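You operate a simulated robot arm through the tools that you are given. There is no shell and no other tool.

You run a simulated two-armed robot. Do the job below in one go: nothing can be reset, and whatever is moved stays where it is left.

## Task
Take the lid off the green tub and lay it down on the top of the small bench.

Only the result counts: the job must be done as asked and must still hold three seconds after the hand-in. Knocking over, shifting, dropping, spilling or breaking anything else fails it. A push-on lid holds only when it is set on centred and level and pressed home; a screw cap is set on level and turned clockwise until tight.

## Robot
Two 7-joint arms with two-finger parallel grippers on one trunk, on a base that moves. Base frame: it is fixed to the floor where the robot stands at the start and does not move with it; the origin is under the middle of the robot, x ahead of it, y to its left, z up. Lengths are in mm, angles in rad, forces in N, time in s.
The left shoulder is at the start at [50, 177, 1054], the right one opposite. With the tool pointing down near the work surface each hand reaches from about 200 to 700 mm from the robot's upright axis, wherever it stands, measured 20 degrees to its own side. Places, roughly: green tub (7x7x8 cm) [-1200, -1800, 800]. Payload 3.43 kg a hand.
Tool frame (each hand has its own): the origin (TCP) lies between the finger pads and is the grasp point; the fingertips stand 34 mm ahead of it; z points along the fingers, y is the line along which they close. Largest opening 128 mm; finger width 24, thickness 12; the body of the gripper, 48 by 130 mm, starts 96 mm behind the TCP.
Orientation is that of the tool frame in the base frame, as [roll, pitch, yaw] about the fixed x, y, z axes, in that order (R = Rz(yaw) Ry(pitch) Rx(roll)). With the fingers straight down and closing along the base's y, the tool's x points along the base's -x, its y along +y and its z along -z.

## Interface
- The arms move only by the tool apply_moves. It takes "left_steps", "right_steps" or both (then of equal length, played together; a hand with none holds still); each is a list of rows, each a list of 7 numbers: the shift along the tool's x, y, z in mm, then the turn, a rotation vector about the tool's x, y, z in rad, then the finger opening in mm, from 0 to 128. In form: [[tx, ty, tz, wx, wy, wz, hand], ...]. A call has 1 to 20 rows; each row is the pose to reach, as a shift and turn from the pose commanded when the call began, along the tool's axes at that moment. Rows are played at 5 a second. More than 50 mm and 0.15 rad between two rows, or a gripper value outside its range, and nothing of the call is played. Where a pose cannot be reached the arm comes as near as it can. A force on the tool above 40 N (or 10 N above the force at the start of the call, whichever is more), or a blocked arm, ends the call early, and 0.2 s more pass. Each finger travels about 108 mm/s and halts on what it meets, pressing with about 38 N; the grip force reading is that of the motor and also rises with nothing between the fingers. The clock runs only during rows and for 0.2 s after the last one: add rows that repeat a pose to give the fingers time. It gives the time, the measured TCP pose, the force on the tool (base axes), the opening and the grip force at its end, in the units of the frame above (readings bear some noise), with the torque about the TCP (base axes, N m) and any sound that the robot's microphone picked up.
- Cameras (640 x 400 px; columns grow to the right, rows downward): "scene" is now at [161.7, 0.1, 1224.7]; the picture's right is [-0.01, -1.00, 0.00], its down [-0.50, 0.01, -0.87] and it looks along [0.87, -0.01, -0.50] (base axes); focal length 278 px, centre (320, 200). "left" rides on the left gripper at [76, 11, -160] in its tool frame; the picture's right is [-0.15, 0.99, 0.00], its down [-0.88, -0.13, -0.46] and it looks along [-0.45, -0.07, 0.89] (tool axes); focal length 234 px, centre (320, 200). "right" rides on the right gripper at [76, -11, -160] in its tool frame; the picture's right is [0.15, 0.99, 0.00], its down [-0.88, 0.13, -0.46] and it looks along [-0.45, 0.07, 0.89] (tool axes); focal length 234 px, centre (320, 200). There is no depth. A picture from a camera that has moved, and an enlarged one, comes with that camera's place and axes in the base frame and with its lens.
- snapshot(camera): a new picture of that camera. The clock stands still meanwhile.
- raise_lower(by): slides the trunk up (or, below 0, down) by that many mm; the arms and the scene camera ride with it, the base frame stays. It gives what a move gives, with no picture.
- drive_base(legs): drives the robot by 1 to 6 legs, each [ahead, turn to the left] in mm and rad, along the robot's own axes; the way and the turn of a leg run together, so that a leg with both is an arc; at most 1500 mm and 3.142 rad a leg. The arms and the cameras ride along, it lands a little off, and it stops where it bumps. It gives what a move gives.
- pan_tilt(pan, tilt): turns the head with the scene camera to pan (to the left, within 1.396 rad either way) and tilt (down, from -0.506 to 1.204), counted from straight ahead of the robot. It gives what a move gives.
- enlarge(camera, box): a new picture of the part [left, top, right, bottom] of that camera's present view, enlarged. The clock stands still meanwhile.
- job_done(): hands the job in; it is judged then, once.

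Places have to be worked out from the pictures, the camera data and where the tool is seen. Open the grippers and draw the arms clear of the work before you hand the job in, unless the task says otherwise.

The tools are called as name(argument=value, ...) on one line, values as JSON. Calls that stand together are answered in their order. apply_moves: Moves the arms, as the interface text tells. Its arguments: {"type":"object","properties":{"left_steps":{"type":"array"},"right_steps":{"type":"array"}},"required":[]} The other tools are called the same way: raise_lower (by) moves the trunk up or down; drive_base (legs) drives the base; pan_tilt (pan, tilt) turns the head that bears the scene camera; snapshot (camera) takes a picture; enlarge (camera, box) takes an enlarged picture of a part of a camera's view; job_done () hands the job in.

At the start:

```text
time_s: 0.0
left_ee_pos: [468.7, 156.0, 1033.2]
left_tcp_rot: [-3.141, 0.002, 3.138]
left_contact_force: [0.1, -0.5, 0.1]
left_ft_torque: [-0.03, 0.01, -0.03]
left_finger_gap: 127.9
left_grasp_force: 0.1
right_ee_pos: [395.6, -193.9, 1003.4]
right_tcp_rot: [3.14, 0.001, 3.139]
right_contact_force: [0.0, 1.0, 0.1]
right_ft_torque: [0.0, -0.02, 0.04]
right_finger_gap: 128.0
right_grasp_force: 0.0
trunk travel left (down, up): [-225.0, 176.0]
robot x, y, heading: [1.4, 0.6, 0.001]
head pan, tilt (commanded): [-0.012, 0.52]
```

scene: 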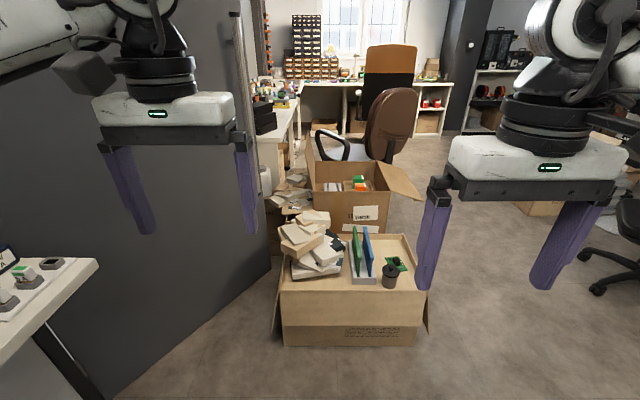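
right: 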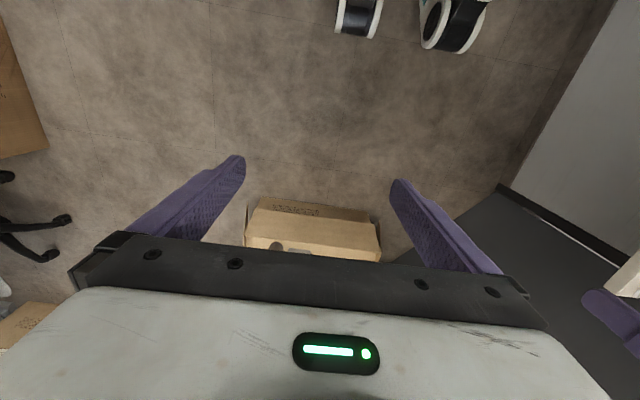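
left: 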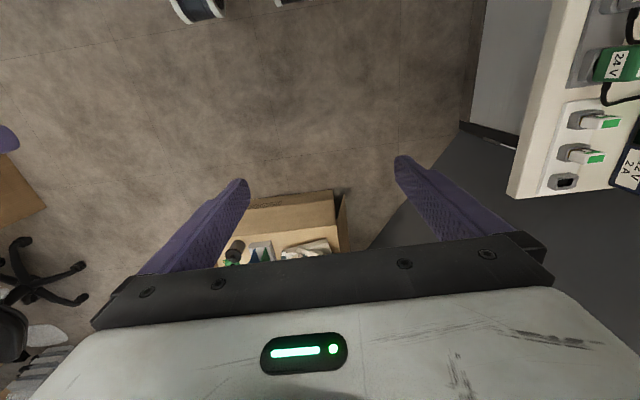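

The tub is listed at about [-1200, -1800, 800], behind me and to the right. I first turn the head to the right to see the surroundings.

pan_tilt(pan=-1.39, tilt=0.3)

snapshot(camera="scene")

```text
time_s: 1.5
left_ee_pos: [468.5, 156.8, 1033.1]
left_tcp_rot: [3.141, 0.002, 3.136]
left_contact_force: [-0.2, 0.4, -0.2]
left_ft_torque: [-0.02, -0.03, 0.01]
left_finger_gap: 127.8
left_grasp_force: 0.2
right_ee_pos: [395.7, -193.5, 1004.3]
right_tcp_rot: [-3.14, 0.002, 3.138]
right_contact_force: [0.7, 0.8, -0.5]
right_ft_torque: [0.03, 0.01, 0.04]
right_finger_gap: 127.8
right_grasp_force: 0.1
trunk travel left (down, up): [-225.0, 176.0]
robot x, y, heading: [3.9, -3.1, -0.003]
head pan, tilt (commanded): [-1.389, 0.3]
```

```text
taken
camera scene: at [88.1, -90.6, 1244.9], right [-0.98, -0.18, 0.0], down [-0.05, 0.29, -0.96], along [0.17, -0.94, -0.3], focal length 278 px, centre (320, 200)
```

scene: 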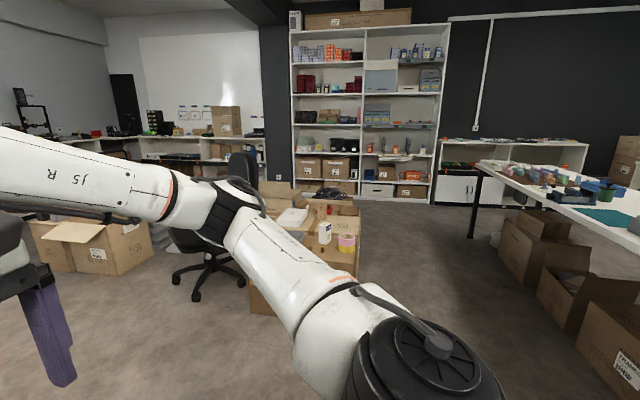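

The worktable with coloured things is to the right and rear. I turn the robot on the spot to the right by about 1.57 rad and look again.

drive_base(legs=[[0, -1.57]])

pan_tilt(pan=-0.7, tilt=0.4)

snapshot(camera="scene")

```text
time_s: 5.8
left_ee_pos: [149.3, -469.4, 1032.3]
left_tcp_rot: [3.14, 0.0, 1.551]
left_contact_force: [0.1, 0.1, -0.4]
left_ft_torque: [-0.03, 0.0, -0.01]
left_finger_gap: 127.8
left_grasp_force: 0.1
right_ee_pos: [-200.1, -392.7, 1004.3]
right_tcp_rot: [-3.141, 0.0, 1.551]
right_contact_force: [1.1, -0.2, -0.2]
right_ft_torque: [0.02, -0.02, 0.0]
right_finger_gap: 127.9
right_grasp_force: 0.0
trunk travel left (down, up): [-225.0, 176.0]
robot x, y, heading: [0.0, 6.0, -1.587]
head pan, tilt (commanded): [-1.389, 0.3]
```

```text
time_s: 6.8
left_ee_pos: [149.3, -470.0, 1031.9]
left_tcp_rot: [-3.14, 0.001, 1.552]
left_contact_force: [-0.3, 0.5, -0.1]
left_ft_torque: [0.01, 0.04, -0.02]
left_finger_gap: 128.0
left_grasp_force: 0.1
right_ee_pos: [-200.1, -392.7, 1004.3]
right_tcp_rot: [3.141, 0.0, 1.552]
right_contact_force: [-0.6, -0.4, 0.2]
right_ft_torque: [0.01, 0.0, -0.03]
right_finger_gap: 128.0
right_grasp_force: 0.1
trunk travel left (down, up): [-225.0, 176.0]
robot x, y, heading: [-1.6, 0.5, -1.588]
head pan, tilt (commanded): [-0.7, 0.4]
```

```text
taken
camera scene: at [-60.6, -138.7, 1235.7], right [-0.76, 0.66, 0.0], down [0.26, 0.29, -0.92], along [-0.6, -0.7, -0.39], focal length 278 px, centre (320, 200)
```

scene: 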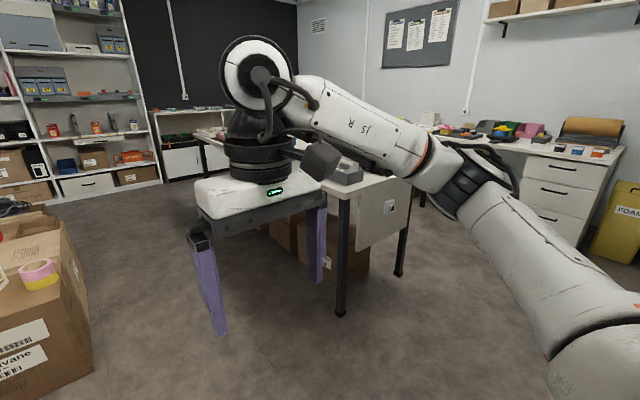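

The right arm blocks the view. I turn further so that the tub lies straight ahead (heading about -2.16) and look ahead.

drive_base(legs=[[0, -0.57]])

pan_tilt(pan=0.0, tilt=0.35)

snapshot(camera="scene")

```text
time_s: 8.8
left_ee_pos: [-124.9, -477.3, 1032.1]
left_tcp_rot: [3.141, 0.001, 0.986]
left_contact_force: [0.8, -0.2, -0.5]
left_ft_torque: [-0.01, 0.0, 0.0]
left_finger_gap: 128.1
left_grasp_force: 0.1
right_ee_pos: [-379.5, -222.4, 1004.8]
right_tcp_rot: [-3.141, 0.0, 0.986]
right_contact_force: [-0.3, -0.9, 0.8]
right_ft_torque: [-0.04, 0.01, -0.01]
right_finger_gap: 128.1
right_grasp_force: 0.0
trunk travel left (down, up): [-225.0, 176.0]
robot x, y, heading: [3.9, -2.4, -2.147]
head pan, tilt (commanded): [-0.7, 0.4]
```

```text
time_s: 9.9
left_ee_pos: [-125.4, -477.7, 1032.2]
left_tcp_rot: [-3.141, 0.003, 0.986]
left_contact_force: [-0.9, 0.3, -0.2]
left_ft_torque: [-0.02, 0.02, 0.02]
left_finger_gap: 127.9
left_grasp_force: 0.1
right_ee_pos: [-377.3, -223.8, 1003.7]
right_tcp_rot: [3.141, -0.001, 0.985]
right_contact_force: [0.0, 0.4, -0.7]
right_ft_torque: [-0.03, -0.01, 0.05]
right_finger_gap: 127.9
right_grasp_force: 0.1
trunk travel left (down, up): [-225.0, 176.0]
robot x, y, heading: [-0.8, -2.7, -2.15]
head pan, tilt (commanded): [0.0, 0.351]
```

```text
taken
camera scene: at [-88.3, -135.2, 1240.2], right [-0.84, 0.55, 0.0], down [0.19, 0.29, -0.94], along [-0.52, -0.79, -0.34], focal length 278 px, centre (320, 200)
```

scene: 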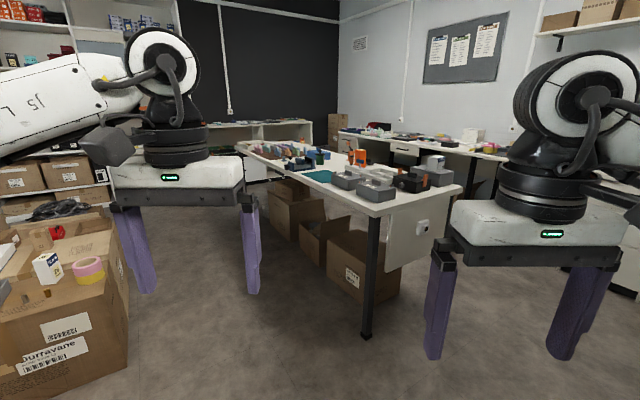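

The table stretches away ahead of me. The listed place projects to about pixel (322, 162), so I enlarge that part of the view.

enlarge(camera="scene", box=[220, 110, 480, 272])

enlarge(camera="scene", box=[270, 130, 370, 192])

```text
2.46 times, centred on (350, 191) of scene
camera zoom: at [-88.3, -135.2, 1240.2], right [-0.84, 0.55, 0.0], down [0.19, 0.29, -0.94], along [-0.52, -0.79, -0.34], focal length 683 px, centre (246, 222)
```

zoom: 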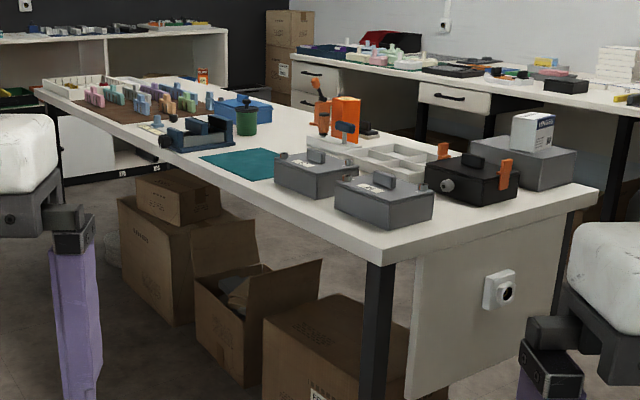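

```text
6.40 times, centred on (320, 161) of scene
camera zoom: at [-88.3, -135.2, 1240.2], right [-0.84, 0.55, 0.0], down [0.19, 0.29, -0.94], along [-0.52, -0.79, -0.34], focal length 1776 px, centre (320, 450)
```

zoom: 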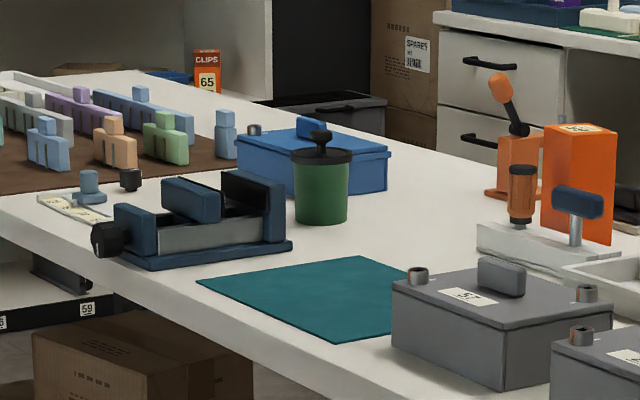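

The green tub with a dark knobbed lid stands on the white table at roughly [-1195, -1810], with the table top near z = 800 and its front edge near x = -870. The small bench isn't clear yet, so I raise the trunk for clearance and drive part-way into the aisle.

raise_lower(by=120)

drive_base(legs=[[0, 0.36], [900, 0]])

pan_tilt(pan=-0.45, tilt=0.5)

snapshot(camera="scene")

```text
time_s: 11.4
left_ee_pos: [-126.2, -477.5, 1153.0]
left_tcp_rot: [3.14, 0.001, 0.987]
left_contact_force: [1.2, -0.3, 0.1]
left_ft_torque: [-0.01, -0.01, -0.04]
left_finger_gap: 128.0
left_grasp_force: 0.0
right_ee_pos: [-379.1, -224.5, 1123.8]
right_tcp_rot: [-3.141, -0.001, 0.986]
right_contact_force: [0.6, 0.4, 0.1]
right_ft_torque: [-0.01, -0.01, 0.04]
right_finger_gap: 128.1
right_grasp_force: 0.0
trunk travel left (down, up): [-345.0, 56.0]
robot x, y, heading: [0.0, 0.7, -2.147]
head pan, tilt (commanded): [0.0, 0.351]
```

```text
time_s: 17.3
left_ee_pos: [-122.3, -1384.8, 1153.4]
left_tcp_rot: [3.141, 0.002, 1.376]
left_contact_force: [-0.1, 0.2, 0.5]
left_ft_torque: [0.04, -0.02, 0.03]
left_finger_gap: 128.1
left_grasp_force: 0.0
right_ee_pos: [-452.5, -1246.3, 1123.4]
right_tcp_rot: [3.141, -0.001, 1.373]
right_contact_force: [0.8, 0.2, 0.3]
right_ft_torque: [-0.01, -0.01, 0.0]
right_finger_gap: 128.1
right_grasp_force: 0.1
trunk travel left (down, up): [-345.0, 56.0]
robot x, y, heading: [-186.1, -893.1, -1.764]
head pan, tilt (commanded): [0.0, 0.351]
```

```text
time_s: 18.2
left_ee_pos: [-122.3, -1384.9, 1153.1]
left_tcp_rot: [-3.141, 0.003, 1.374]
left_contact_force: [0.6, 0.4, 0.0]
left_ft_torque: [-0.03, 0.0, 0.0]
left_finger_gap: 128.2
left_grasp_force: 0.1
right_ee_pos: [-453.5, -1246.5, 1124.7]
right_tcp_rot: [3.141, 0.0, 1.374]
right_contact_force: [-0.4, -0.7, 0.3]
right_ft_torque: [0.0, -0.03, -0.02]
right_finger_gap: 127.8
right_grasp_force: 0.1
trunk travel left (down, up): [-345.0, 56.0]
robot x, y, heading: [-186.2, -894.6, -1.764]
head pan, tilt (commanded): [-0.45, 0.499]
```

```text
taken
camera scene: at [-253.3, -1036.1, 1346.5], right [-0.8, 0.6, 0.0], down [0.29, 0.38, -0.88], along [-0.53, -0.7, -0.48], focal length 278 px, centre (320, 200)
```

scene: 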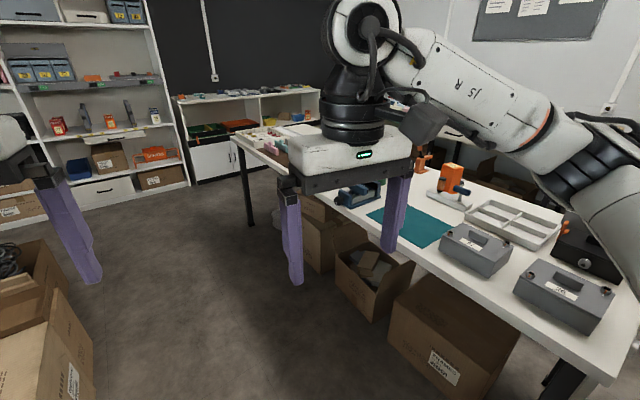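

The aisle is clear. I drive on about 700 mm and then turn to face the table (heading about π), with the hands high above everything on it.

drive_base(legs=[[720, 0], [0, -1.377]])

pan_tilt(pan=0.0, tilt=0.55)

snapshot(camera="scene")

```text
time_s: 25.5
left_ee_pos: [-785.1, -1760.7, 1153.7]
left_tcp_rot: [3.141, 0.0, 0.015]
left_contact_force: [0.5, -0.4, -0.4]
left_ft_torque: [0.0, -0.03, 0.02]
left_finger_gap: 128.1
left_grasp_force: 0.1
right_ee_pos: [-719.8, -1408.4, 1124.2]
right_tcp_rot: [-3.141, 0.001, 0.016]
right_contact_force: [-0.5, 0.0, -0.5]
right_ft_torque: [-0.03, 0.0, 0.01]
right_finger_gap: 128.0
right_grasp_force: 0.1
trunk travel left (down, up): [-345.0, 56.0]
robot x, y, heading: [-322.4, -1591.9, -3.123]
head pan, tilt (commanded): [-0.45, 0.499]
```

```text
time_s: 26.4
left_ee_pos: [-784.4, -1760.6, 1152.3]
left_tcp_rot: [-3.141, 0.001, 0.016]
left_contact_force: [0.4, 0.6, 0.2]
left_ft_torque: [0.01, 0.04, -0.01]
left_finger_gap: 128.1
left_grasp_force: 0.1
right_ee_pos: [-718.8, -1409.7, 1123.9]
right_tcp_rot: [-3.139, -0.001, 0.016]
right_contact_force: [-0.1, -0.9, -0.6]
right_ft_torque: [0.03, 0.06, -0.01]
right_finger_gap: 128.0
right_grasp_force: 0.1
trunk travel left (down, up): [-345.0, 56.0]
robot x, y, heading: [-318.7, -1595.0, -3.123]
head pan, tilt (commanded): [0.0, 0.55]
```

```text
taken
camera scene: at [-478.9, -1597.6, 1341.9], right [-0.02, 1.0, 0.0], down [0.52, 0.01, -0.85], along [-0.85, -0.02, -0.52], focal length 278 px, centre (320, 200)
```

scene: 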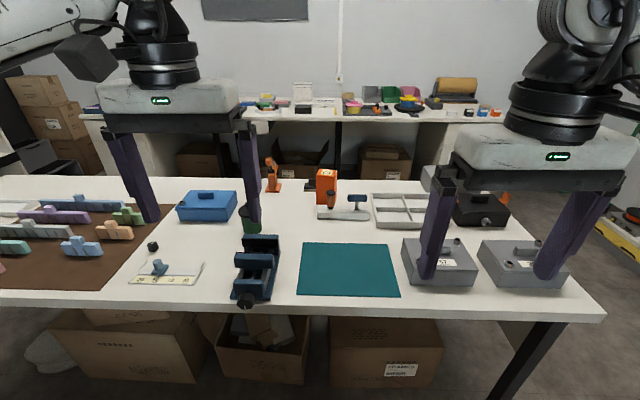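

The tub sits behind the left gripper's right finger, left of centre. I look at the left part of the table in more detail to find the small bench.

enlarge(camera="scene", box=[0, 170, 320, 320])

pan_tilt(pan=0.6, tilt=0.5)

snapshot(camera="scene")

```text
2.00 times, centred on (160, 245) of scene
camera zoom: at [-478.9, -1597.6, 1341.9], right [-0.02, 1.0, 0.0], down [0.52, 0.01, -0.85], along [-0.85, -0.02, -0.52], focal length 555 px, centre (640, 110)
```

zoom: 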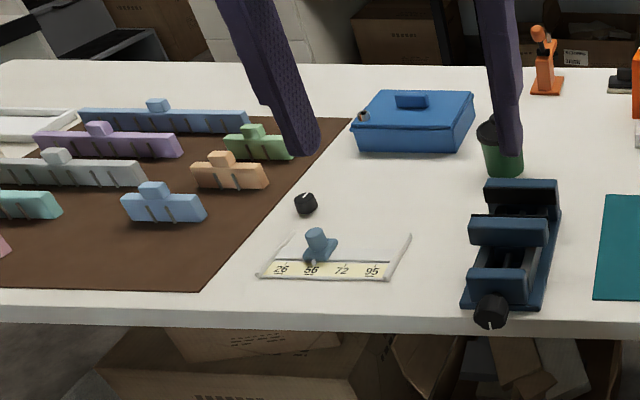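

```text
time_s: 27.4
left_ee_pos: [-787.4, -1761.6, 1152.7]
left_tcp_rot: [-3.141, 0.002, 0.016]
left_contact_force: [-0.3, 0.4, -0.3]
left_ft_torque: [0.0, -0.03, -0.02]
left_finger_gap: 128.1
left_grasp_force: 0.2
right_ee_pos: [-719.0, -1408.8, 1123.9]
right_tcp_rot: [-3.14, -0.001, 0.015]
right_contact_force: [-0.2, 0.6, 0.1]
right_ft_torque: [0.01, -0.01, 0.0]
right_finger_gap: 127.9
right_grasp_force: 0.0
trunk travel left (down, up): [-345.0, 56.0]
robot x, y, heading: [-322.5, -1593.5, -3.121]
head pan, tilt (commanded): [0.6, 0.499]
```

```text
taken
camera scene: at [-463.2, -1648.7, 1346.5], right [-0.58, 0.81, 0.0], down [0.39, 0.28, -0.88], along [-0.71, -0.51, -0.48], focal length 278 px, centre (320, 200)
```

scene: 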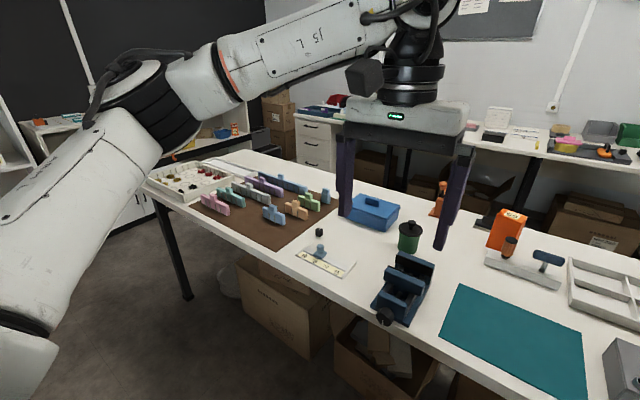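

No small bench is obvious on this table. I pan right to survey the rest of the room, including the back-wall table.

pan_tilt(pan=-0.7, tilt=0.4)

snapshot(camera="scene")

pan_tilt(pan=-1.39, tilt=0.3)

snapshot(camera="scene")

pan_tilt(pan=1.39, tilt=0.4)

snapshot(camera="scene")

```text
time_s: 28.8
left_ee_pos: [-786.0, -1761.2, 1153.6]
left_tcp_rot: [-3.141, 0.002, 0.017]
left_contact_force: [0.1, 0.2, 0.0]
left_ft_torque: [0.01, -0.02, 0.0]
left_finger_gap: 127.9
left_grasp_force: 0.0
right_ee_pos: [-719.5, -1409.0, 1124.3]
right_tcp_rot: [-3.141, -0.001, 0.017]
right_contact_force: [0.4, -1.1, 0.4]
right_ft_torque: [0.03, 0.03, 0.0]
right_finger_gap: 128.2
right_grasp_force: 0.0
trunk travel left (down, up): [-345.0, 56.0]
robot x, y, heading: [-319.0, -1593.5, -3.122]
head pan, tilt (commanded): [-0.7, 0.4]
```

```text
taken
camera scene: at [-461.2, -1537.7, 1355.7], right [0.63, 0.78, 0.0], down [0.3, -0.24, -0.92], along [-0.72, 0.58, -0.39], focal length 278 px, centre (320, 200)
```

scene: 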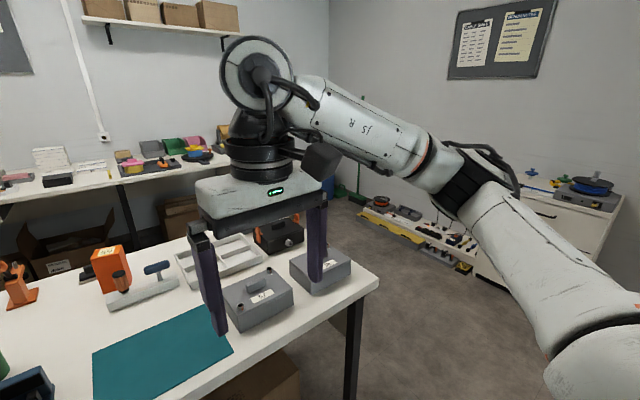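

```text
time_s: 29.9
left_ee_pos: [-784.9, -1760.4, 1153.2]
left_tcp_rot: [3.141, 0.002, 0.017]
left_contact_force: [0.1, -0.7, -0.4]
left_ft_torque: [0.0, -0.03, 0.03]
left_finger_gap: 128.0
left_grasp_force: 0.0
right_ee_pos: [-719.4, -1408.4, 1124.0]
right_tcp_rot: [-3.141, 0.001, 0.016]
right_contact_force: [0.4, -0.3, -1.2]
right_ft_torque: [0.01, 0.0, -0.04]
right_finger_gap: 128.1
right_grasp_force: 0.0
trunk travel left (down, up): [-345.0, 56.0]
robot x, y, heading: [-321.7, -1593.0, -3.128]
head pan, tilt (commanded): [-1.389, 0.3]
```

```text
taken
camera scene: at [-407.8, -1504.5, 1364.9], right [0.98, 0.2, 0.0], down [0.06, -0.29, -0.96], along [-0.19, 0.94, -0.3], focal length 278 px, centre (320, 200)
```

scene: 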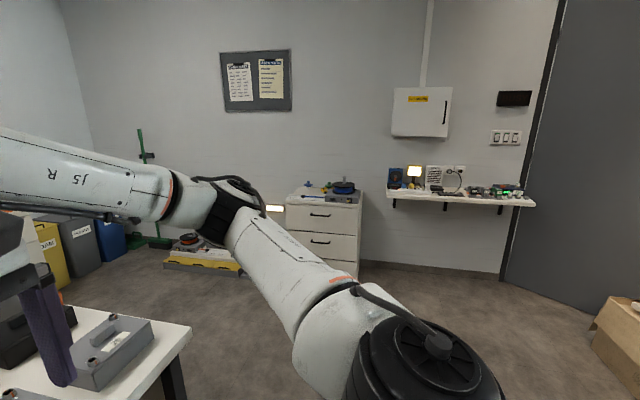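

```text
time_s: 32.3
left_ee_pos: [-785.4, -1760.4, 1152.1]
left_tcp_rot: [-3.141, 0.002, 0.015]
left_contact_force: [0.1, 0.5, -0.5]
left_ft_torque: [-0.01, -0.01, 0.02]
left_finger_gap: 128.0
left_grasp_force: 0.0
right_ee_pos: [-719.6, -1409.4, 1125.3]
right_tcp_rot: [3.141, -0.002, 0.015]
right_contact_force: [-0.5, -0.5, -0.9]
right_ft_torque: [0.0, -0.01, 0.02]
right_finger_gap: 128.1
right_grasp_force: 0.1
trunk travel left (down, up): [-345.0, 56.0]
robot x, y, heading: [-318.9, -1595.4, -3.122]
head pan, tilt (commanded): [1.389, 0.4]
```

```text
taken
camera scene: at [-404.1, -1687.4, 1355.7], right [-0.99, 0.16, 0.0], down [0.06, 0.38, -0.92], along [-0.15, -0.91, -0.39], focal length 278 px, centre (320, 200)
```

scene: 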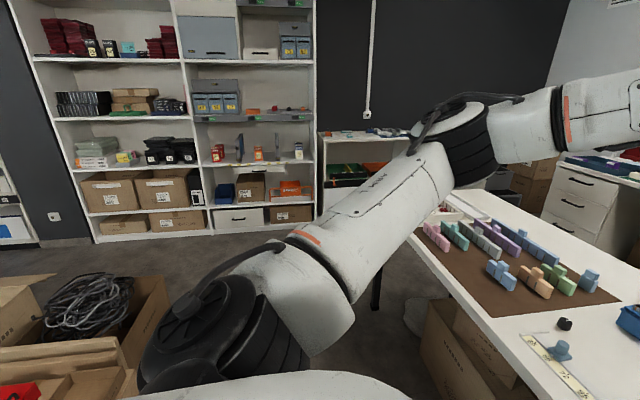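

I see a low thing near the far wall with items on it and a drawer unit. I enlarge those, looking for something bench-like.

pan_tilt(pan=-1.0, tilt=0.3)

snapshot(camera="scene")

enlarge(camera="scene", box=[240, 130, 440, 255])

```text
time_s: 34.5
left_ee_pos: [-786.5, -1762.7, 1152.8]
left_tcp_rot: [-3.142, 0.003, 0.016]
left_contact_force: [0.6, 0.0, -0.2]
left_ft_torque: [0.04, 0.02, 0.01]
left_finger_gap: 127.8
left_grasp_force: 0.0
right_ee_pos: [-719.4, -1408.5, 1122.6]
right_tcp_rot: [3.141, 0.001, 0.016]
right_contact_force: [0.6, 0.1, 0.1]
right_ft_torque: [-0.01, -0.04, 0.02]
right_finger_gap: 128.0
right_grasp_force: 0.1
trunk travel left (down, up): [-345.0, 56.0]
robot x, y, heading: [-320.4, -1596.5, -3.125]
head pan, tilt (commanded): [-1.0, 0.3]
```

```text
taken
camera scene: at [-441.1, -1518.4, 1364.9], right [0.83, 0.56, 0.0], down [0.16, -0.25, -0.96], along [-0.53, 0.79, -0.3], focal length 278 px, centre (320, 200)
```

scene: 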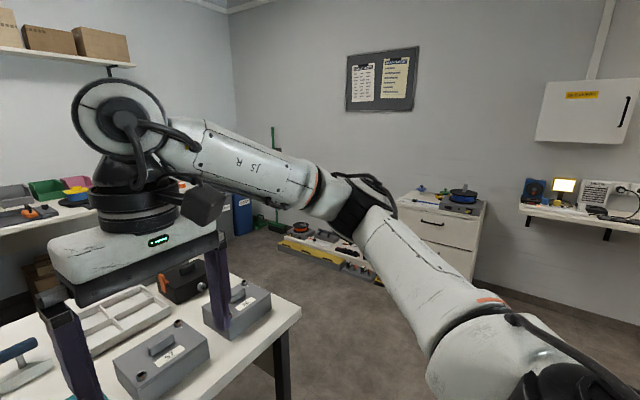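

```text
3.20 times, centred on (340, 192) of scene
camera zoom: at [-441.1, -1518.4, 1364.9], right [0.83, 0.56, 0.0], down [0.16, -0.25, -0.96], along [-0.53, 0.79, -0.3], focal length 888 px, centre (256, 224)
```

zoom: 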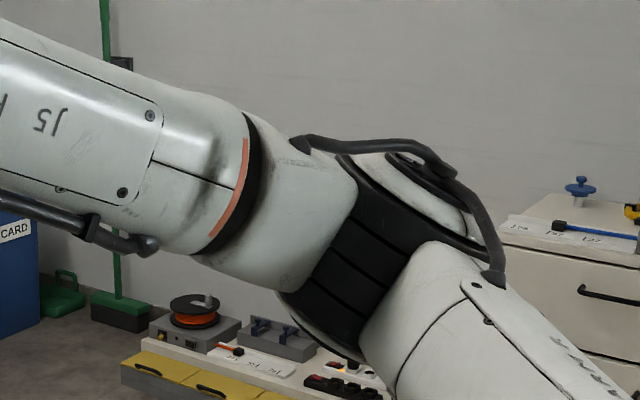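

There is a low white-topped unit with yellow drawers and a taller drawer unit. I turn to the right to view that part of the room and the area behind me without the arm in the way.

drive_base(legs=[[0, -1.2]])

pan_tilt(pan=0.0, tilt=0.3)

snapshot(camera="scene")

enlarge(camera="scene", box=[220, 120, 460, 270])

```text
time_s: 37.9
left_ee_pos: [-648.5, -1227.1, 1152.1]
left_tcp_rot: [3.141, 0.002, -1.173]
left_contact_force: [1.3, 0.0, -0.3]
left_ft_torque: [0.02, 0.02, 0.03]
left_finger_gap: 128.1
left_grasp_force: 0.1
right_ee_pos: [-295.9, -1155.0, 1123.4]
right_tcp_rot: [-3.141, 0.002, -1.17]
right_contact_force: [-1.0, 0.2, -0.1]
right_ft_torque: [0.0, 0.01, 0.03]
right_finger_gap: 128.1
right_grasp_force: 0.1
trunk travel left (down, up): [-345.0, 56.0]
robot x, y, heading: [-321.0, -1599.0, 1.973]
head pan, tilt (commanded): [-1.0, 0.3]
```

```text
time_s: 39.2
left_ee_pos: [-648.3, -1227.4, 1152.9]
left_tcp_rot: [-3.141, 0.004, -1.171]
left_contact_force: [-0.1, -1.0, -0.4]
left_ft_torque: [0.0, 0.01, -0.02]
left_finger_gap: 128.0
left_grasp_force: 0.0
right_ee_pos: [-296.1, -1156.9, 1124.7]
right_tcp_rot: [3.141, 0.0, -1.172]
right_contact_force: [0.3, 0.5, 0.0]
right_ft_torque: [0.01, 0.02, -0.04]
right_finger_gap: 128.1
right_grasp_force: 0.0
trunk travel left (down, up): [-345.0, 56.0]
robot x, y, heading: [-323.5, -1594.9, 1.975]
head pan, tilt (commanded): [0.0, 0.3]
```

```text
taken
camera scene: at [-383.3, -1444.3, 1364.9], right [0.92, 0.39, 0.0], down [0.12, -0.27, -0.96], along [-0.37, 0.88, -0.3], focal length 278 px, centre (320, 200)
```

scene: 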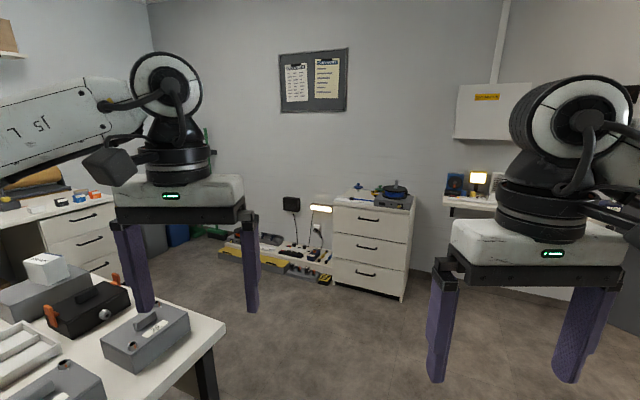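

```text
2.67 times, centred on (340, 195) of scene
camera zoom: at [-383.3, -1444.3, 1364.9], right [0.92, 0.39, 0.0], down [0.12, -0.27, -0.96], along [-0.37, 0.88, -0.3], focal length 740 px, centre (267, 213)
```

zoom: 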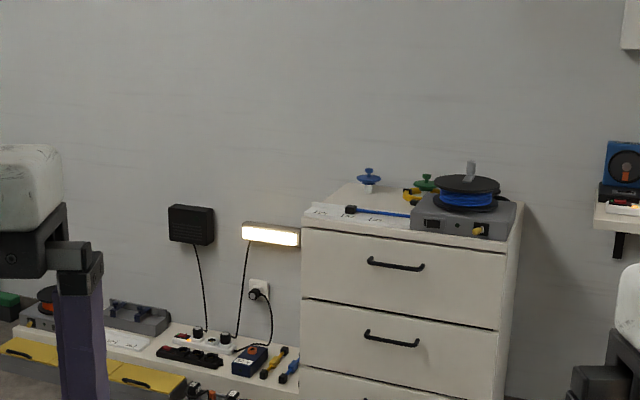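

There's a long low unit along the wall and a drawer cabinet; neither is clearly "the small bench". I keep turning to see the side behind my working position.

drive_base(legs=[[0, -1.4]])

pan_tilt(pan=0.0, tilt=0.45)

snapshot(camera="scene")

enlarge(camera="scene", box=[200, 60, 460, 222])

```text
time_s: 43.0
left_ee_pos: [-18.8, -1205.5, 1152.9]
left_tcp_rot: [3.141, 0.002, -2.556]
left_contact_force: [-0.1, 0.0, 0.1]
left_ft_torque: [0.01, 0.0, 0.01]
left_finger_gap: 128.2
left_grasp_force: 0.0
right_ee_pos: [116.5, -1536.9, 1124.1]
right_tcp_rot: [3.14, 0.001, -2.555]
right_contact_force: [-0.1, -1.1, 0.5]
right_ft_torque: [0.03, 0.0, 0.03]
right_finger_gap: 127.8
right_grasp_force: 0.2
trunk travel left (down, up): [-345.0, 56.0]
robot x, y, heading: [-317.8, -1594.9, 0.597]
head pan, tilt (commanded): [0.0, 0.3]
```

```text
time_s: 43.7
left_ee_pos: [-18.9, -1205.5, 1152.3]
left_tcp_rot: [-3.141, 0.001, -2.557]
left_contact_force: [0.7, -0.3, 0.0]
left_ft_torque: [-0.02, 0.0, -0.01]
left_finger_gap: 128.3
left_grasp_force: 0.0
right_ee_pos: [115.2, -1536.2, 1124.6]
right_tcp_rot: [3.141, 0.0, -2.556]
right_contact_force: [0.6, -0.5, 0.0]
right_ft_torque: [0.01, 0.0, 0.01]
right_finger_gap: 128.2
right_grasp_force: 0.0
trunk travel left (down, up): [-345.0, 56.0]
robot x, y, heading: [-321.3, -1596.8, 0.592]
head pan, tilt (commanded): [0.0, 0.45]
```

```text
taken
camera scene: at [-184.7, -1504.4, 1351.0], right [0.56, -0.83, 0.0], down [-0.36, -0.24, -0.9], along [0.75, 0.5, -0.43], focal length 278 px, centre (320, 200)
```

scene: 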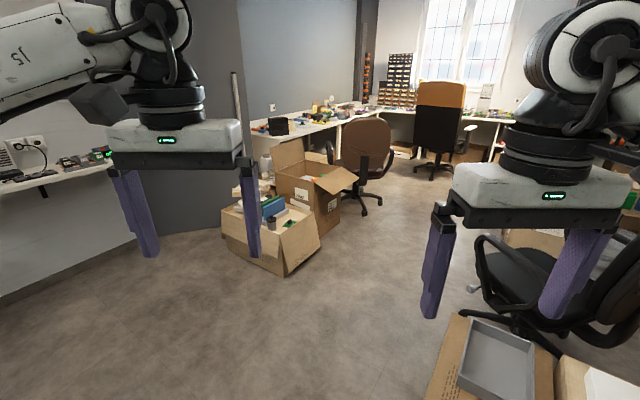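

```text
2.46 times, centred on (330, 141) of scene
camera zoom: at [-184.7, -1504.4, 1351.0], right [0.56, -0.83, 0.0], down [-0.36, -0.24, -0.9], along [0.75, 0.5, -0.43], focal length 683 px, centre (295, 345)
```

zoom: 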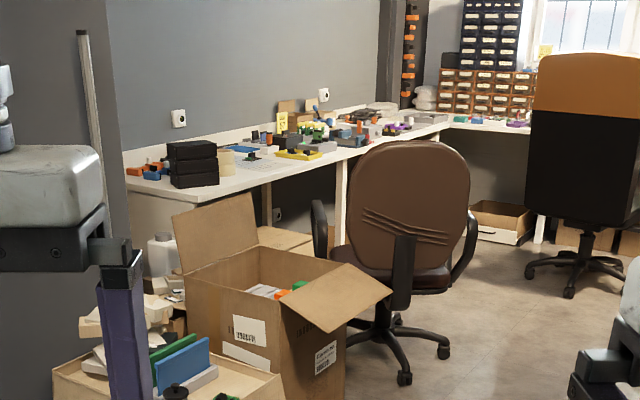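

More desks but no clearly small bench here. I turn further right to see the remaining direction.

drive_base(legs=[[0, -1.2]])

snapshot(camera="scene")

enlarge(camera="scene", box=[200, 60, 460, 222])

```text
time_s: 47.1
left_ee_pos: [147.3, -1754.7, 1152.8]
left_tcp_rot: [3.141, 0.001, 2.487]
left_contact_force: [-0.1, 1.1, -0.1]
left_ft_torque: [0.0, -0.03, 0.02]
left_finger_gap: 128.0
left_grasp_force: 0.0
right_ee_pos: [-123.4, -1988.8, 1124.6]
right_tcp_rot: [3.141, -0.001, 2.489]
right_contact_force: [-0.5, 0.4, -1.0]
right_ft_torque: [-0.02, 0.02, 0.03]
right_finger_gap: 128.0
right_grasp_force: 0.1
trunk travel left (down, up): [-345.0, 56.0]
robot x, y, heading: [-322.2, -1595.3, -0.654]
head pan, tilt (commanded): [0.0, 0.45]
```

```text
taken
camera scene: at [-190.2, -1692.5, 1351.0], right [-0.6, -0.8, 0.0], down [-0.35, 0.26, -0.9], along [0.72, -0.54, -0.44], focal length 278 px, centre (320, 200)
```

scene: 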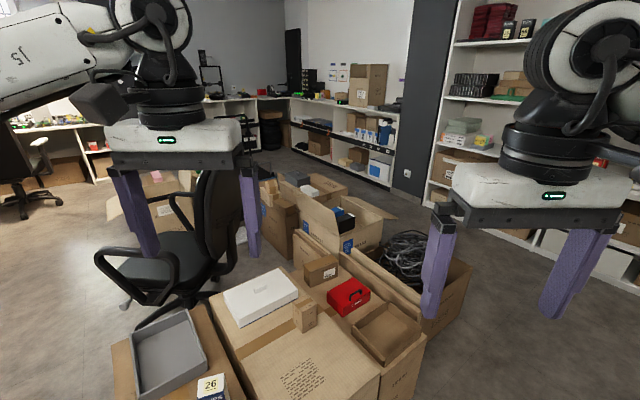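

```text
2.46 times, centred on (330, 141) of scene
camera zoom: at [-190.2, -1692.5, 1351.0], right [-0.6, -0.8, 0.0], down [-0.35, 0.26, -0.9], along [0.72, -0.54, -0.44], focal length 683 px, centre (295, 345)
```

zoom: 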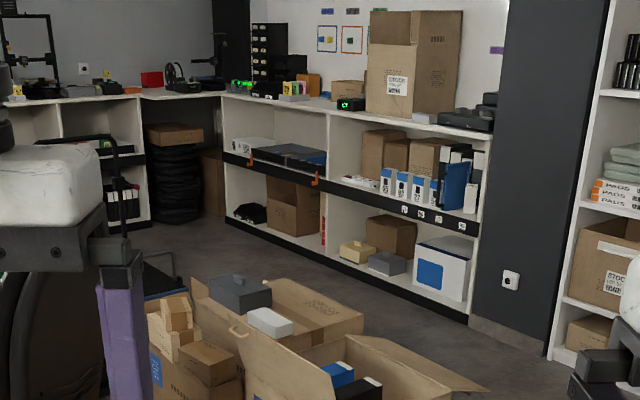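

Still nothing that is plainly a small bench, so it may be an item on the work table. I turn back to the table and inspect it closely.

drive_base(legs=[[0, -2.08]])

pan_tilt(pan=0.0, tilt=0.4)

snapshot(camera="scene")

enlarge(camera="scene", box=[200, 80, 460, 242])

```text
time_s: 52.4
left_ee_pos: [-676.8, -1937.4, 1152.6]
left_tcp_rot: [3.141, 0.002, 0.437]
left_contact_force: [-0.1, -0.2, -0.6]
left_ft_torque: [-0.03, -0.01, 0.0]
left_finger_gap: 127.9
left_grasp_force: 0.0
right_ee_pos: [-760.6, -1588.8, 1124.7]
right_tcp_rot: [-3.141, 0.001, 0.435]
right_contact_force: [0.3, -0.5, 1.1]
right_ft_torque: [0.0, 0.02, 0.01]
right_finger_gap: 127.9
right_grasp_force: 0.1
trunk travel left (down, up): [-345.0, 56.0]
robot x, y, heading: [-322.2, -1595.3, -2.698]
head pan, tilt (commanded): [0.0, 0.45]
```

```text
time_s: 53.1
left_ee_pos: [-677.6, -1937.6, 1152.7]
left_tcp_rot: [3.141, 0.001, 0.436]
left_contact_force: [0.4, -0.5, -0.8]
left_ft_torque: [-0.02, 0.03, -0.03]
left_finger_gap: 128.1
left_grasp_force: 0.0
right_ee_pos: [-759.8, -1587.9, 1124.3]
right_tcp_rot: [3.141, 0.001, 0.435]
right_contact_force: [-0.6, 0.3, 0.9]
right_ft_torque: [-0.01, -0.01, 0.01]
right_finger_gap: 127.9
right_grasp_force: 0.0
trunk travel left (down, up): [-345.0, 56.0]
robot x, y, heading: [-320.1, -1598.5, -2.702]
head pan, tilt (commanded): [0.0, 0.4]
```

```text
taken
camera scene: at [-466.2, -1663.9, 1355.6], right [-0.43, 0.9, 0.0], down [0.35, 0.17, -0.92], along [-0.83, -0.39, -0.39], focal length 278 px, centre (320, 200)
```

scene: 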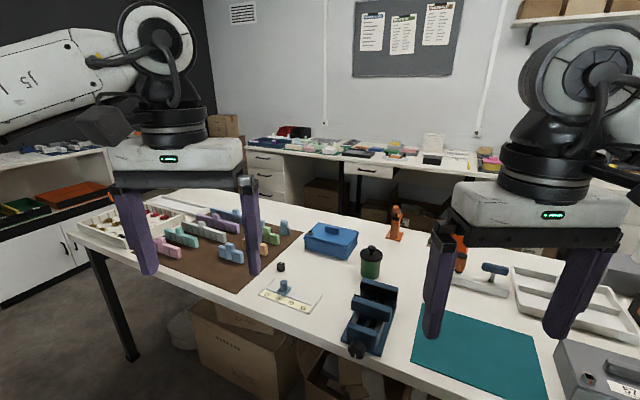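

```text
2.46 times, centred on (330, 161) of scene
camera zoom: at [-466.2, -1663.9, 1355.6], right [-0.43, 0.9, 0.0], down [0.35, 0.17, -0.92], along [-0.83, -0.39, -0.39], focal length 683 px, centre (295, 296)
```

zoom: 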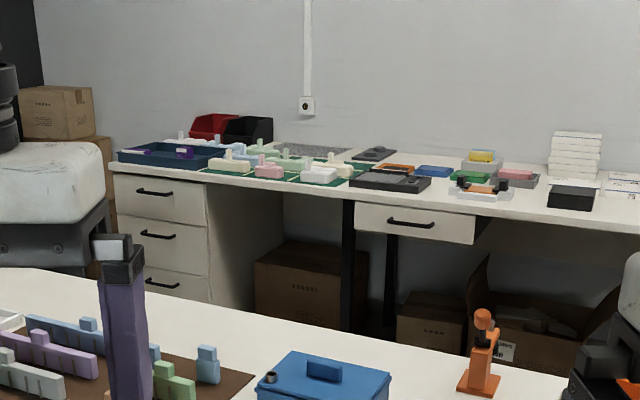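

I check the cabinet with green and orange trays at the end wall, and the table's left end, enlarging each.

enlarge(camera="scene", box=[0, 120, 200, 320])

enlarge(camera="scene", box=[240, 190, 440, 370])

enlarge(camera="scene", box=[60, 180, 310, 330])

```text
2.00 times, centred on (100, 220) of scene
camera zoom: at [-466.2, -1663.9, 1355.6], right [-0.43, 0.9, 0.0], down [0.35, 0.17, -0.92], along [-0.83, -0.39, -0.39], focal length 555 px, centre (760, 160)
```

zoom: 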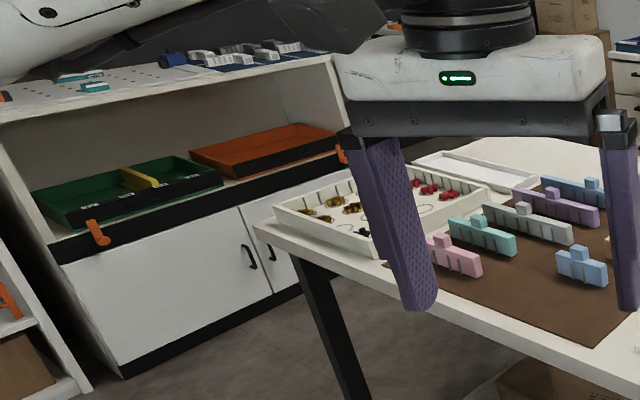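

```text
2.22 times, centred on (340, 280) of scene
camera zoom: at [-466.2, -1663.9, 1355.6], right [-0.43, 0.9, 0.0], down [0.35, 0.17, -0.92], along [-0.83, -0.39, -0.39], focal length 617 px, centre (276, 22)
```

zoom: 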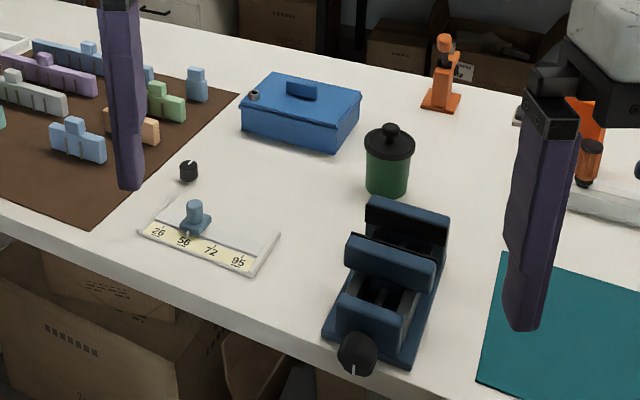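

```text
2.56 times, centred on (185, 255) of scene
camera zoom: at [-466.2, -1663.9, 1355.6], right [-0.43, 0.9, 0.0], down [0.35, 0.17, -0.92], along [-0.83, -0.39, -0.39], focal length 710 px, centre (666, 59)
```

zoom: 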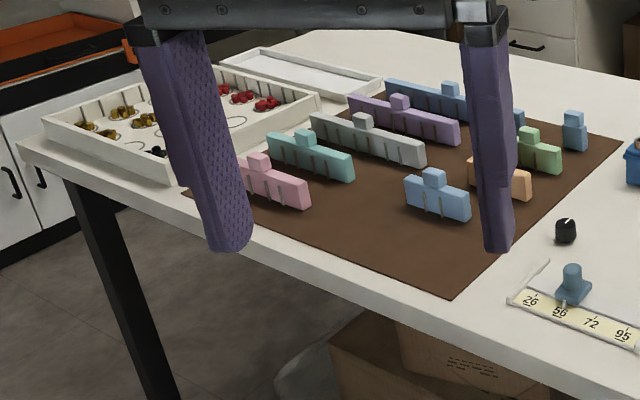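

The tub and its black, knobbed lid are clear now. I still need the bench: I turn toward the low unit by the far wall to see it unobstructed.

drive_base(legs=[[0, -1.1]])

pan_tilt(pan=-0.1, tilt=0.35)

snapshot(camera="scene")

enlarge(camera="scene", box=[220, 120, 460, 270])

```text
time_s: 56.2
left_ee_pos: [-787.4, -1435.5, 1153.1]
left_tcp_rot: [3.141, 0.0, -0.658]
left_contact_force: [0.8, 0.3, 0.8]
left_ft_torque: [-0.01, -0.02, -0.01]
left_finger_gap: 127.9
left_grasp_force: 0.2
right_ee_pos: [-516.6, -1202.2, 1123.7]
right_tcp_rot: [3.141, 0.001, -0.655]
right_contact_force: [0.7, -0.4, 0.7]
right_ft_torque: [-0.02, -0.02, 0.0]
right_finger_gap: 128.3
right_grasp_force: 0.2
trunk travel left (down, up): [-345.0, 56.0]
robot x, y, heading: [-321.6, -1597.1, 2.49]
head pan, tilt (commanded): [0.0, 0.4]
```

```text
time_s: 56.9
left_ee_pos: [-788.1, -1435.7, 1152.9]
left_tcp_rot: [3.141, 0.001, -0.657]
left_contact_force: [0.2, 0.6, -0.4]
left_ft_torque: [0.02, 0.01, 0.03]
left_finger_gap: 128.0
left_grasp_force: 0.0
right_ee_pos: [-516.5, -1201.8, 1124.7]
right_tcp_rot: [-3.141, 0.002, -0.657]
right_contact_force: [-0.6, -0.2, -0.2]
right_ft_torque: [0.02, 0.0, 0.0]
right_finger_gap: 128.1
right_grasp_force: 0.0
trunk travel left (down, up): [-345.0, 56.0]
robot x, y, heading: [-322.5, -1596.2, 2.495]
head pan, tilt (commanded): [-0.099, 0.351]
```

```text
taken
camera scene: at [-442.8, -1488.5, 1360.2], right [0.68, 0.73, 0.0], down [0.25, -0.23, -0.94], along [-0.69, 0.64, -0.34], focal length 278 px, centre (320, 200)
```

scene: 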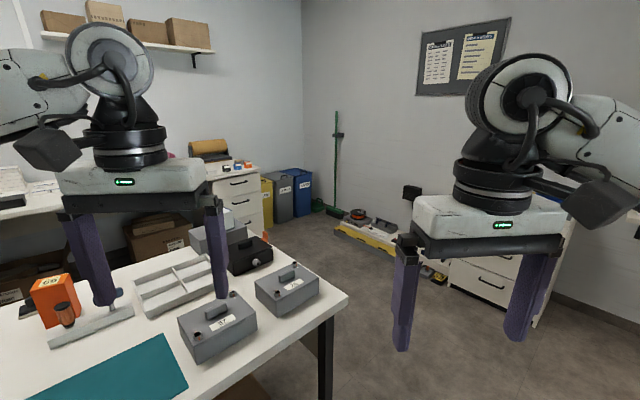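

```text
2.67 times, centred on (340, 195) of scene
camera zoom: at [-442.8, -1488.5, 1360.2], right [0.68, 0.73, 0.0], down [0.25, -0.23, -0.94], along [-0.69, 0.64, -0.34], focal length 740 px, centre (267, 213)
```

zoom: 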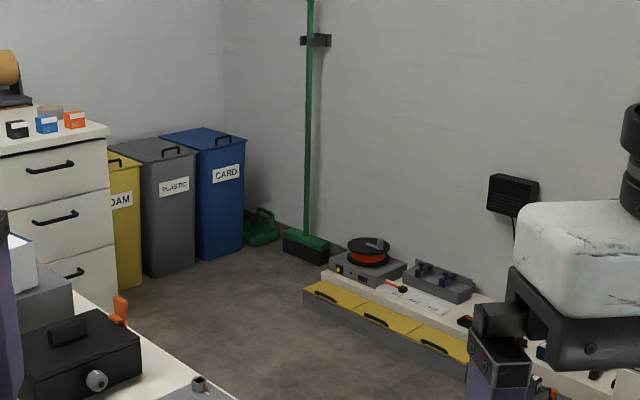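

That low unit is nearly at floor height. I zoom into the right part of the main table and the drawer unit from here.

enlarge(camera="scene", box=[20, 200, 340, 400])

pan_tilt(pan=0.1, tilt=0.9)

snapshot(camera="scene")

```text
2.00 times, centred on (180, 300) of scene
camera zoom: at [-442.8, -1488.5, 1360.2], right [0.68, 0.73, 0.0], down [0.25, -0.23, -0.94], along [-0.69, 0.64, -0.34], focal length 555 px, centre (600, 0)
```

zoom: 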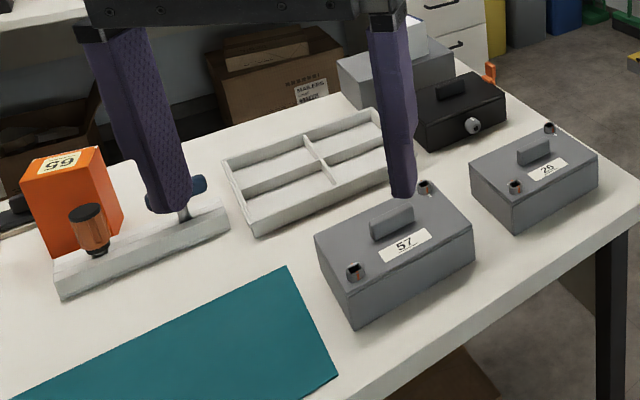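

```text
time_s: 57.9
left_ee_pos: [-787.6, -1436.0, 1152.7]
left_tcp_rot: [-3.142, 0.003, -0.658]
left_contact_force: [0.4, -0.3, 0.0]
left_ft_torque: [0.05, 0.0, 0.05]
left_finger_gap: 128.4
left_grasp_force: 0.1
right_ee_pos: [-516.5, -1200.4, 1124.5]
right_tcp_rot: [-3.141, 0.001, -0.656]
right_contact_force: [-0.6, 0.1, 0.7]
right_ft_torque: [-0.01, 0.03, -0.03]
right_finger_gap: 127.9
right_grasp_force: 0.2
trunk travel left (down, up): [-345.0, 56.0]
robot x, y, heading: [-318.8, -1593.9, 2.489]
head pan, tilt (commanded): [0.099, 0.901]
```

```text
taken
camera scene: at [-438.9, -1512.4, 1312.7], right [0.53, 0.85, 0.0], down [0.67, -0.41, -0.62], along [-0.53, 0.33, -0.78], focal length 278 px, centre (320, 200)
```

scene: 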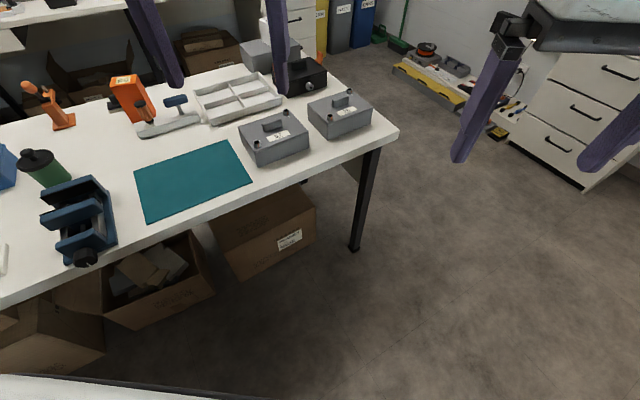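

No bench-like item on this table. I turn to look straight along +x, the one direction I haven't seen unobstructed.

drive_base(legs=[[0, -2.5]])

pan_tilt(pan=0.0, tilt=0.25)

snapshot(camera="scene")

enlarge(camera="scene", box=[210, 100, 450, 250])

```text
time_s: 64.2
left_ee_pos: [151.6, -1452.2, 1152.8]
left_tcp_rot: [3.141, 0.002, 3.107]
left_contact_force: [0.3, 0.3, 0.6]
left_ft_torque: [0.01, 0.01, 0.01]
left_finger_gap: 128.0
left_grasp_force: 0.1
right_ee_pos: [68.3, -1802.2, 1124.3]
right_tcp_rot: [3.141, 0.0, 3.109]
right_contact_force: [-0.7, 0.6, -0.4]
right_ft_torque: [-0.01, 0.01, 0.03]
right_finger_gap: 128.0
right_grasp_force: 0.1
trunk travel left (down, up): [-345.0, 56.0]
robot x, y, heading: [-322.7, -1598.1, -0.028]
head pan, tilt (commanded): [0.099, 0.901]
```

```text
time_s: 65.2
left_ee_pos: [153.1, -1452.3, 1151.7]
left_tcp_rot: [-3.141, 0.002, 3.108]
left_contact_force: [0.8, -0.6, -0.1]
left_ft_torque: [-0.01, 0.01, -0.02]
left_finger_gap: 128.0
left_grasp_force: 0.0
right_ee_pos: [68.8, -1801.7, 1123.9]
right_tcp_rot: [3.141, 0.003, 3.109]
right_contact_force: [-0.4, 0.6, 0.4]
right_ft_torque: [0.01, -0.01, 0.02]
right_finger_gap: 128.1
right_grasp_force: 0.1
trunk travel left (down, up): [-345.0, 56.0]
robot x, y, heading: [-320.3, -1595.6, -0.031]
head pan, tilt (commanded): [0.0, 0.25]
```

```text
taken
camera scene: at [-155.7, -1599.4, 1369.6], right [-0.03, -1.0, 0.0], down [-0.25, 0.01, -0.97], along [0.97, -0.03, -0.25], focal length 278 px, centre (320, 200)
```

scene: 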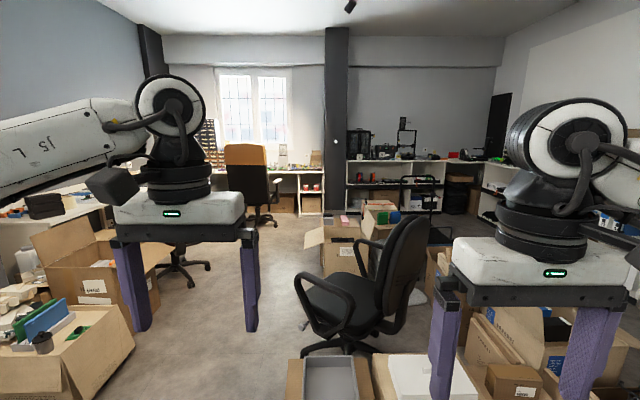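

```text
2.67 times, centred on (330, 175) of scene
camera zoom: at [-155.7, -1599.4, 1369.6], right [-0.03, -1.0, 0.0], down [-0.25, 0.01, -0.97], along [0.97, -0.03, -0.25], focal length 740 px, centre (293, 267)
```

zoom: 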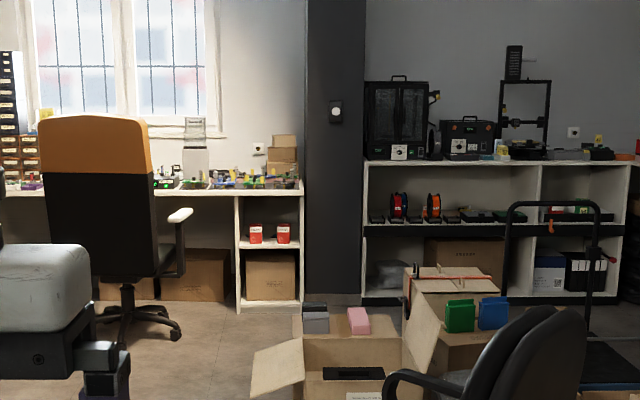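

I now check the white open-shelved unit at the -y wall near the table, a plausible "small bench"; I turn to face it.

drive_base(legs=[[0, -1.75]])

snapshot(camera="scene")

enlarge(camera="scene", box=[240, 120, 450, 251])

```text
time_s: 69.9
left_ee_pos: [-268.3, -2087.3, 1152.1]
left_tcp_rot: [-3.141, 0.002, 1.349]
left_contact_force: [0.4, -0.3, 0.0]
left_ft_torque: [0.0, 0.03, 0.01]
left_finger_gap: 128.1
left_grasp_force: 0.0
right_ee_pos: [-594.8, -1938.7, 1124.7]
right_tcp_rot: [3.141, 0.001, 1.35]
right_contact_force: [-0.5, -0.7, 0.6]
right_ft_torque: [-0.03, 0.02, 0.02]
right_finger_gap: 128.1
right_grasp_force: 0.0
trunk travel left (down, up): [-345.0, 56.0]
robot x, y, heading: [-322.9, -1598.0, -1.784]
head pan, tilt (commanded): [0.0, 0.25]
```

```text
taken
camera scene: at [-354.3, -1754.1, 1369.6], right [-0.98, 0.21, 0.0], down [0.05, 0.24, -0.97], along [-0.21, -0.95, -0.25], focal length 278 px, centre (320, 200)
```

scene: 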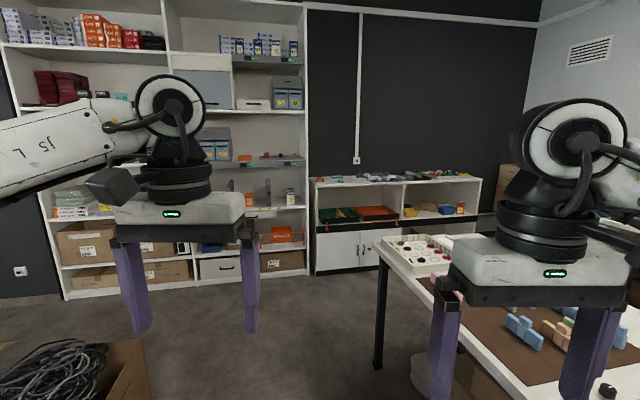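

```text
3.05 times, centred on (345, 186) of scene
camera zoom: at [-354.3, -1754.1, 1369.6], right [-0.98, 0.21, 0.0], down [0.05, 0.24, -0.97], along [-0.21, -0.95, -0.25], focal length 846 px, centre (244, 244)
```

zoom: 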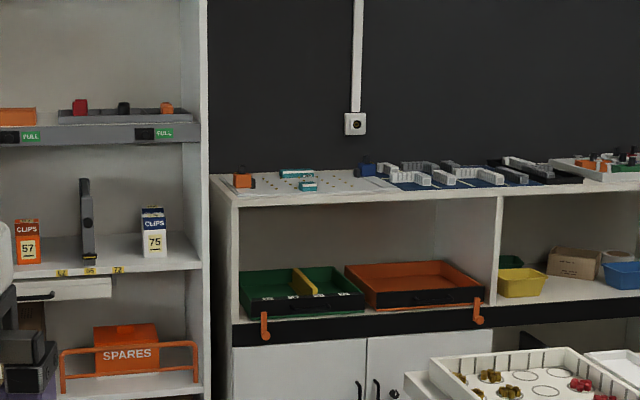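

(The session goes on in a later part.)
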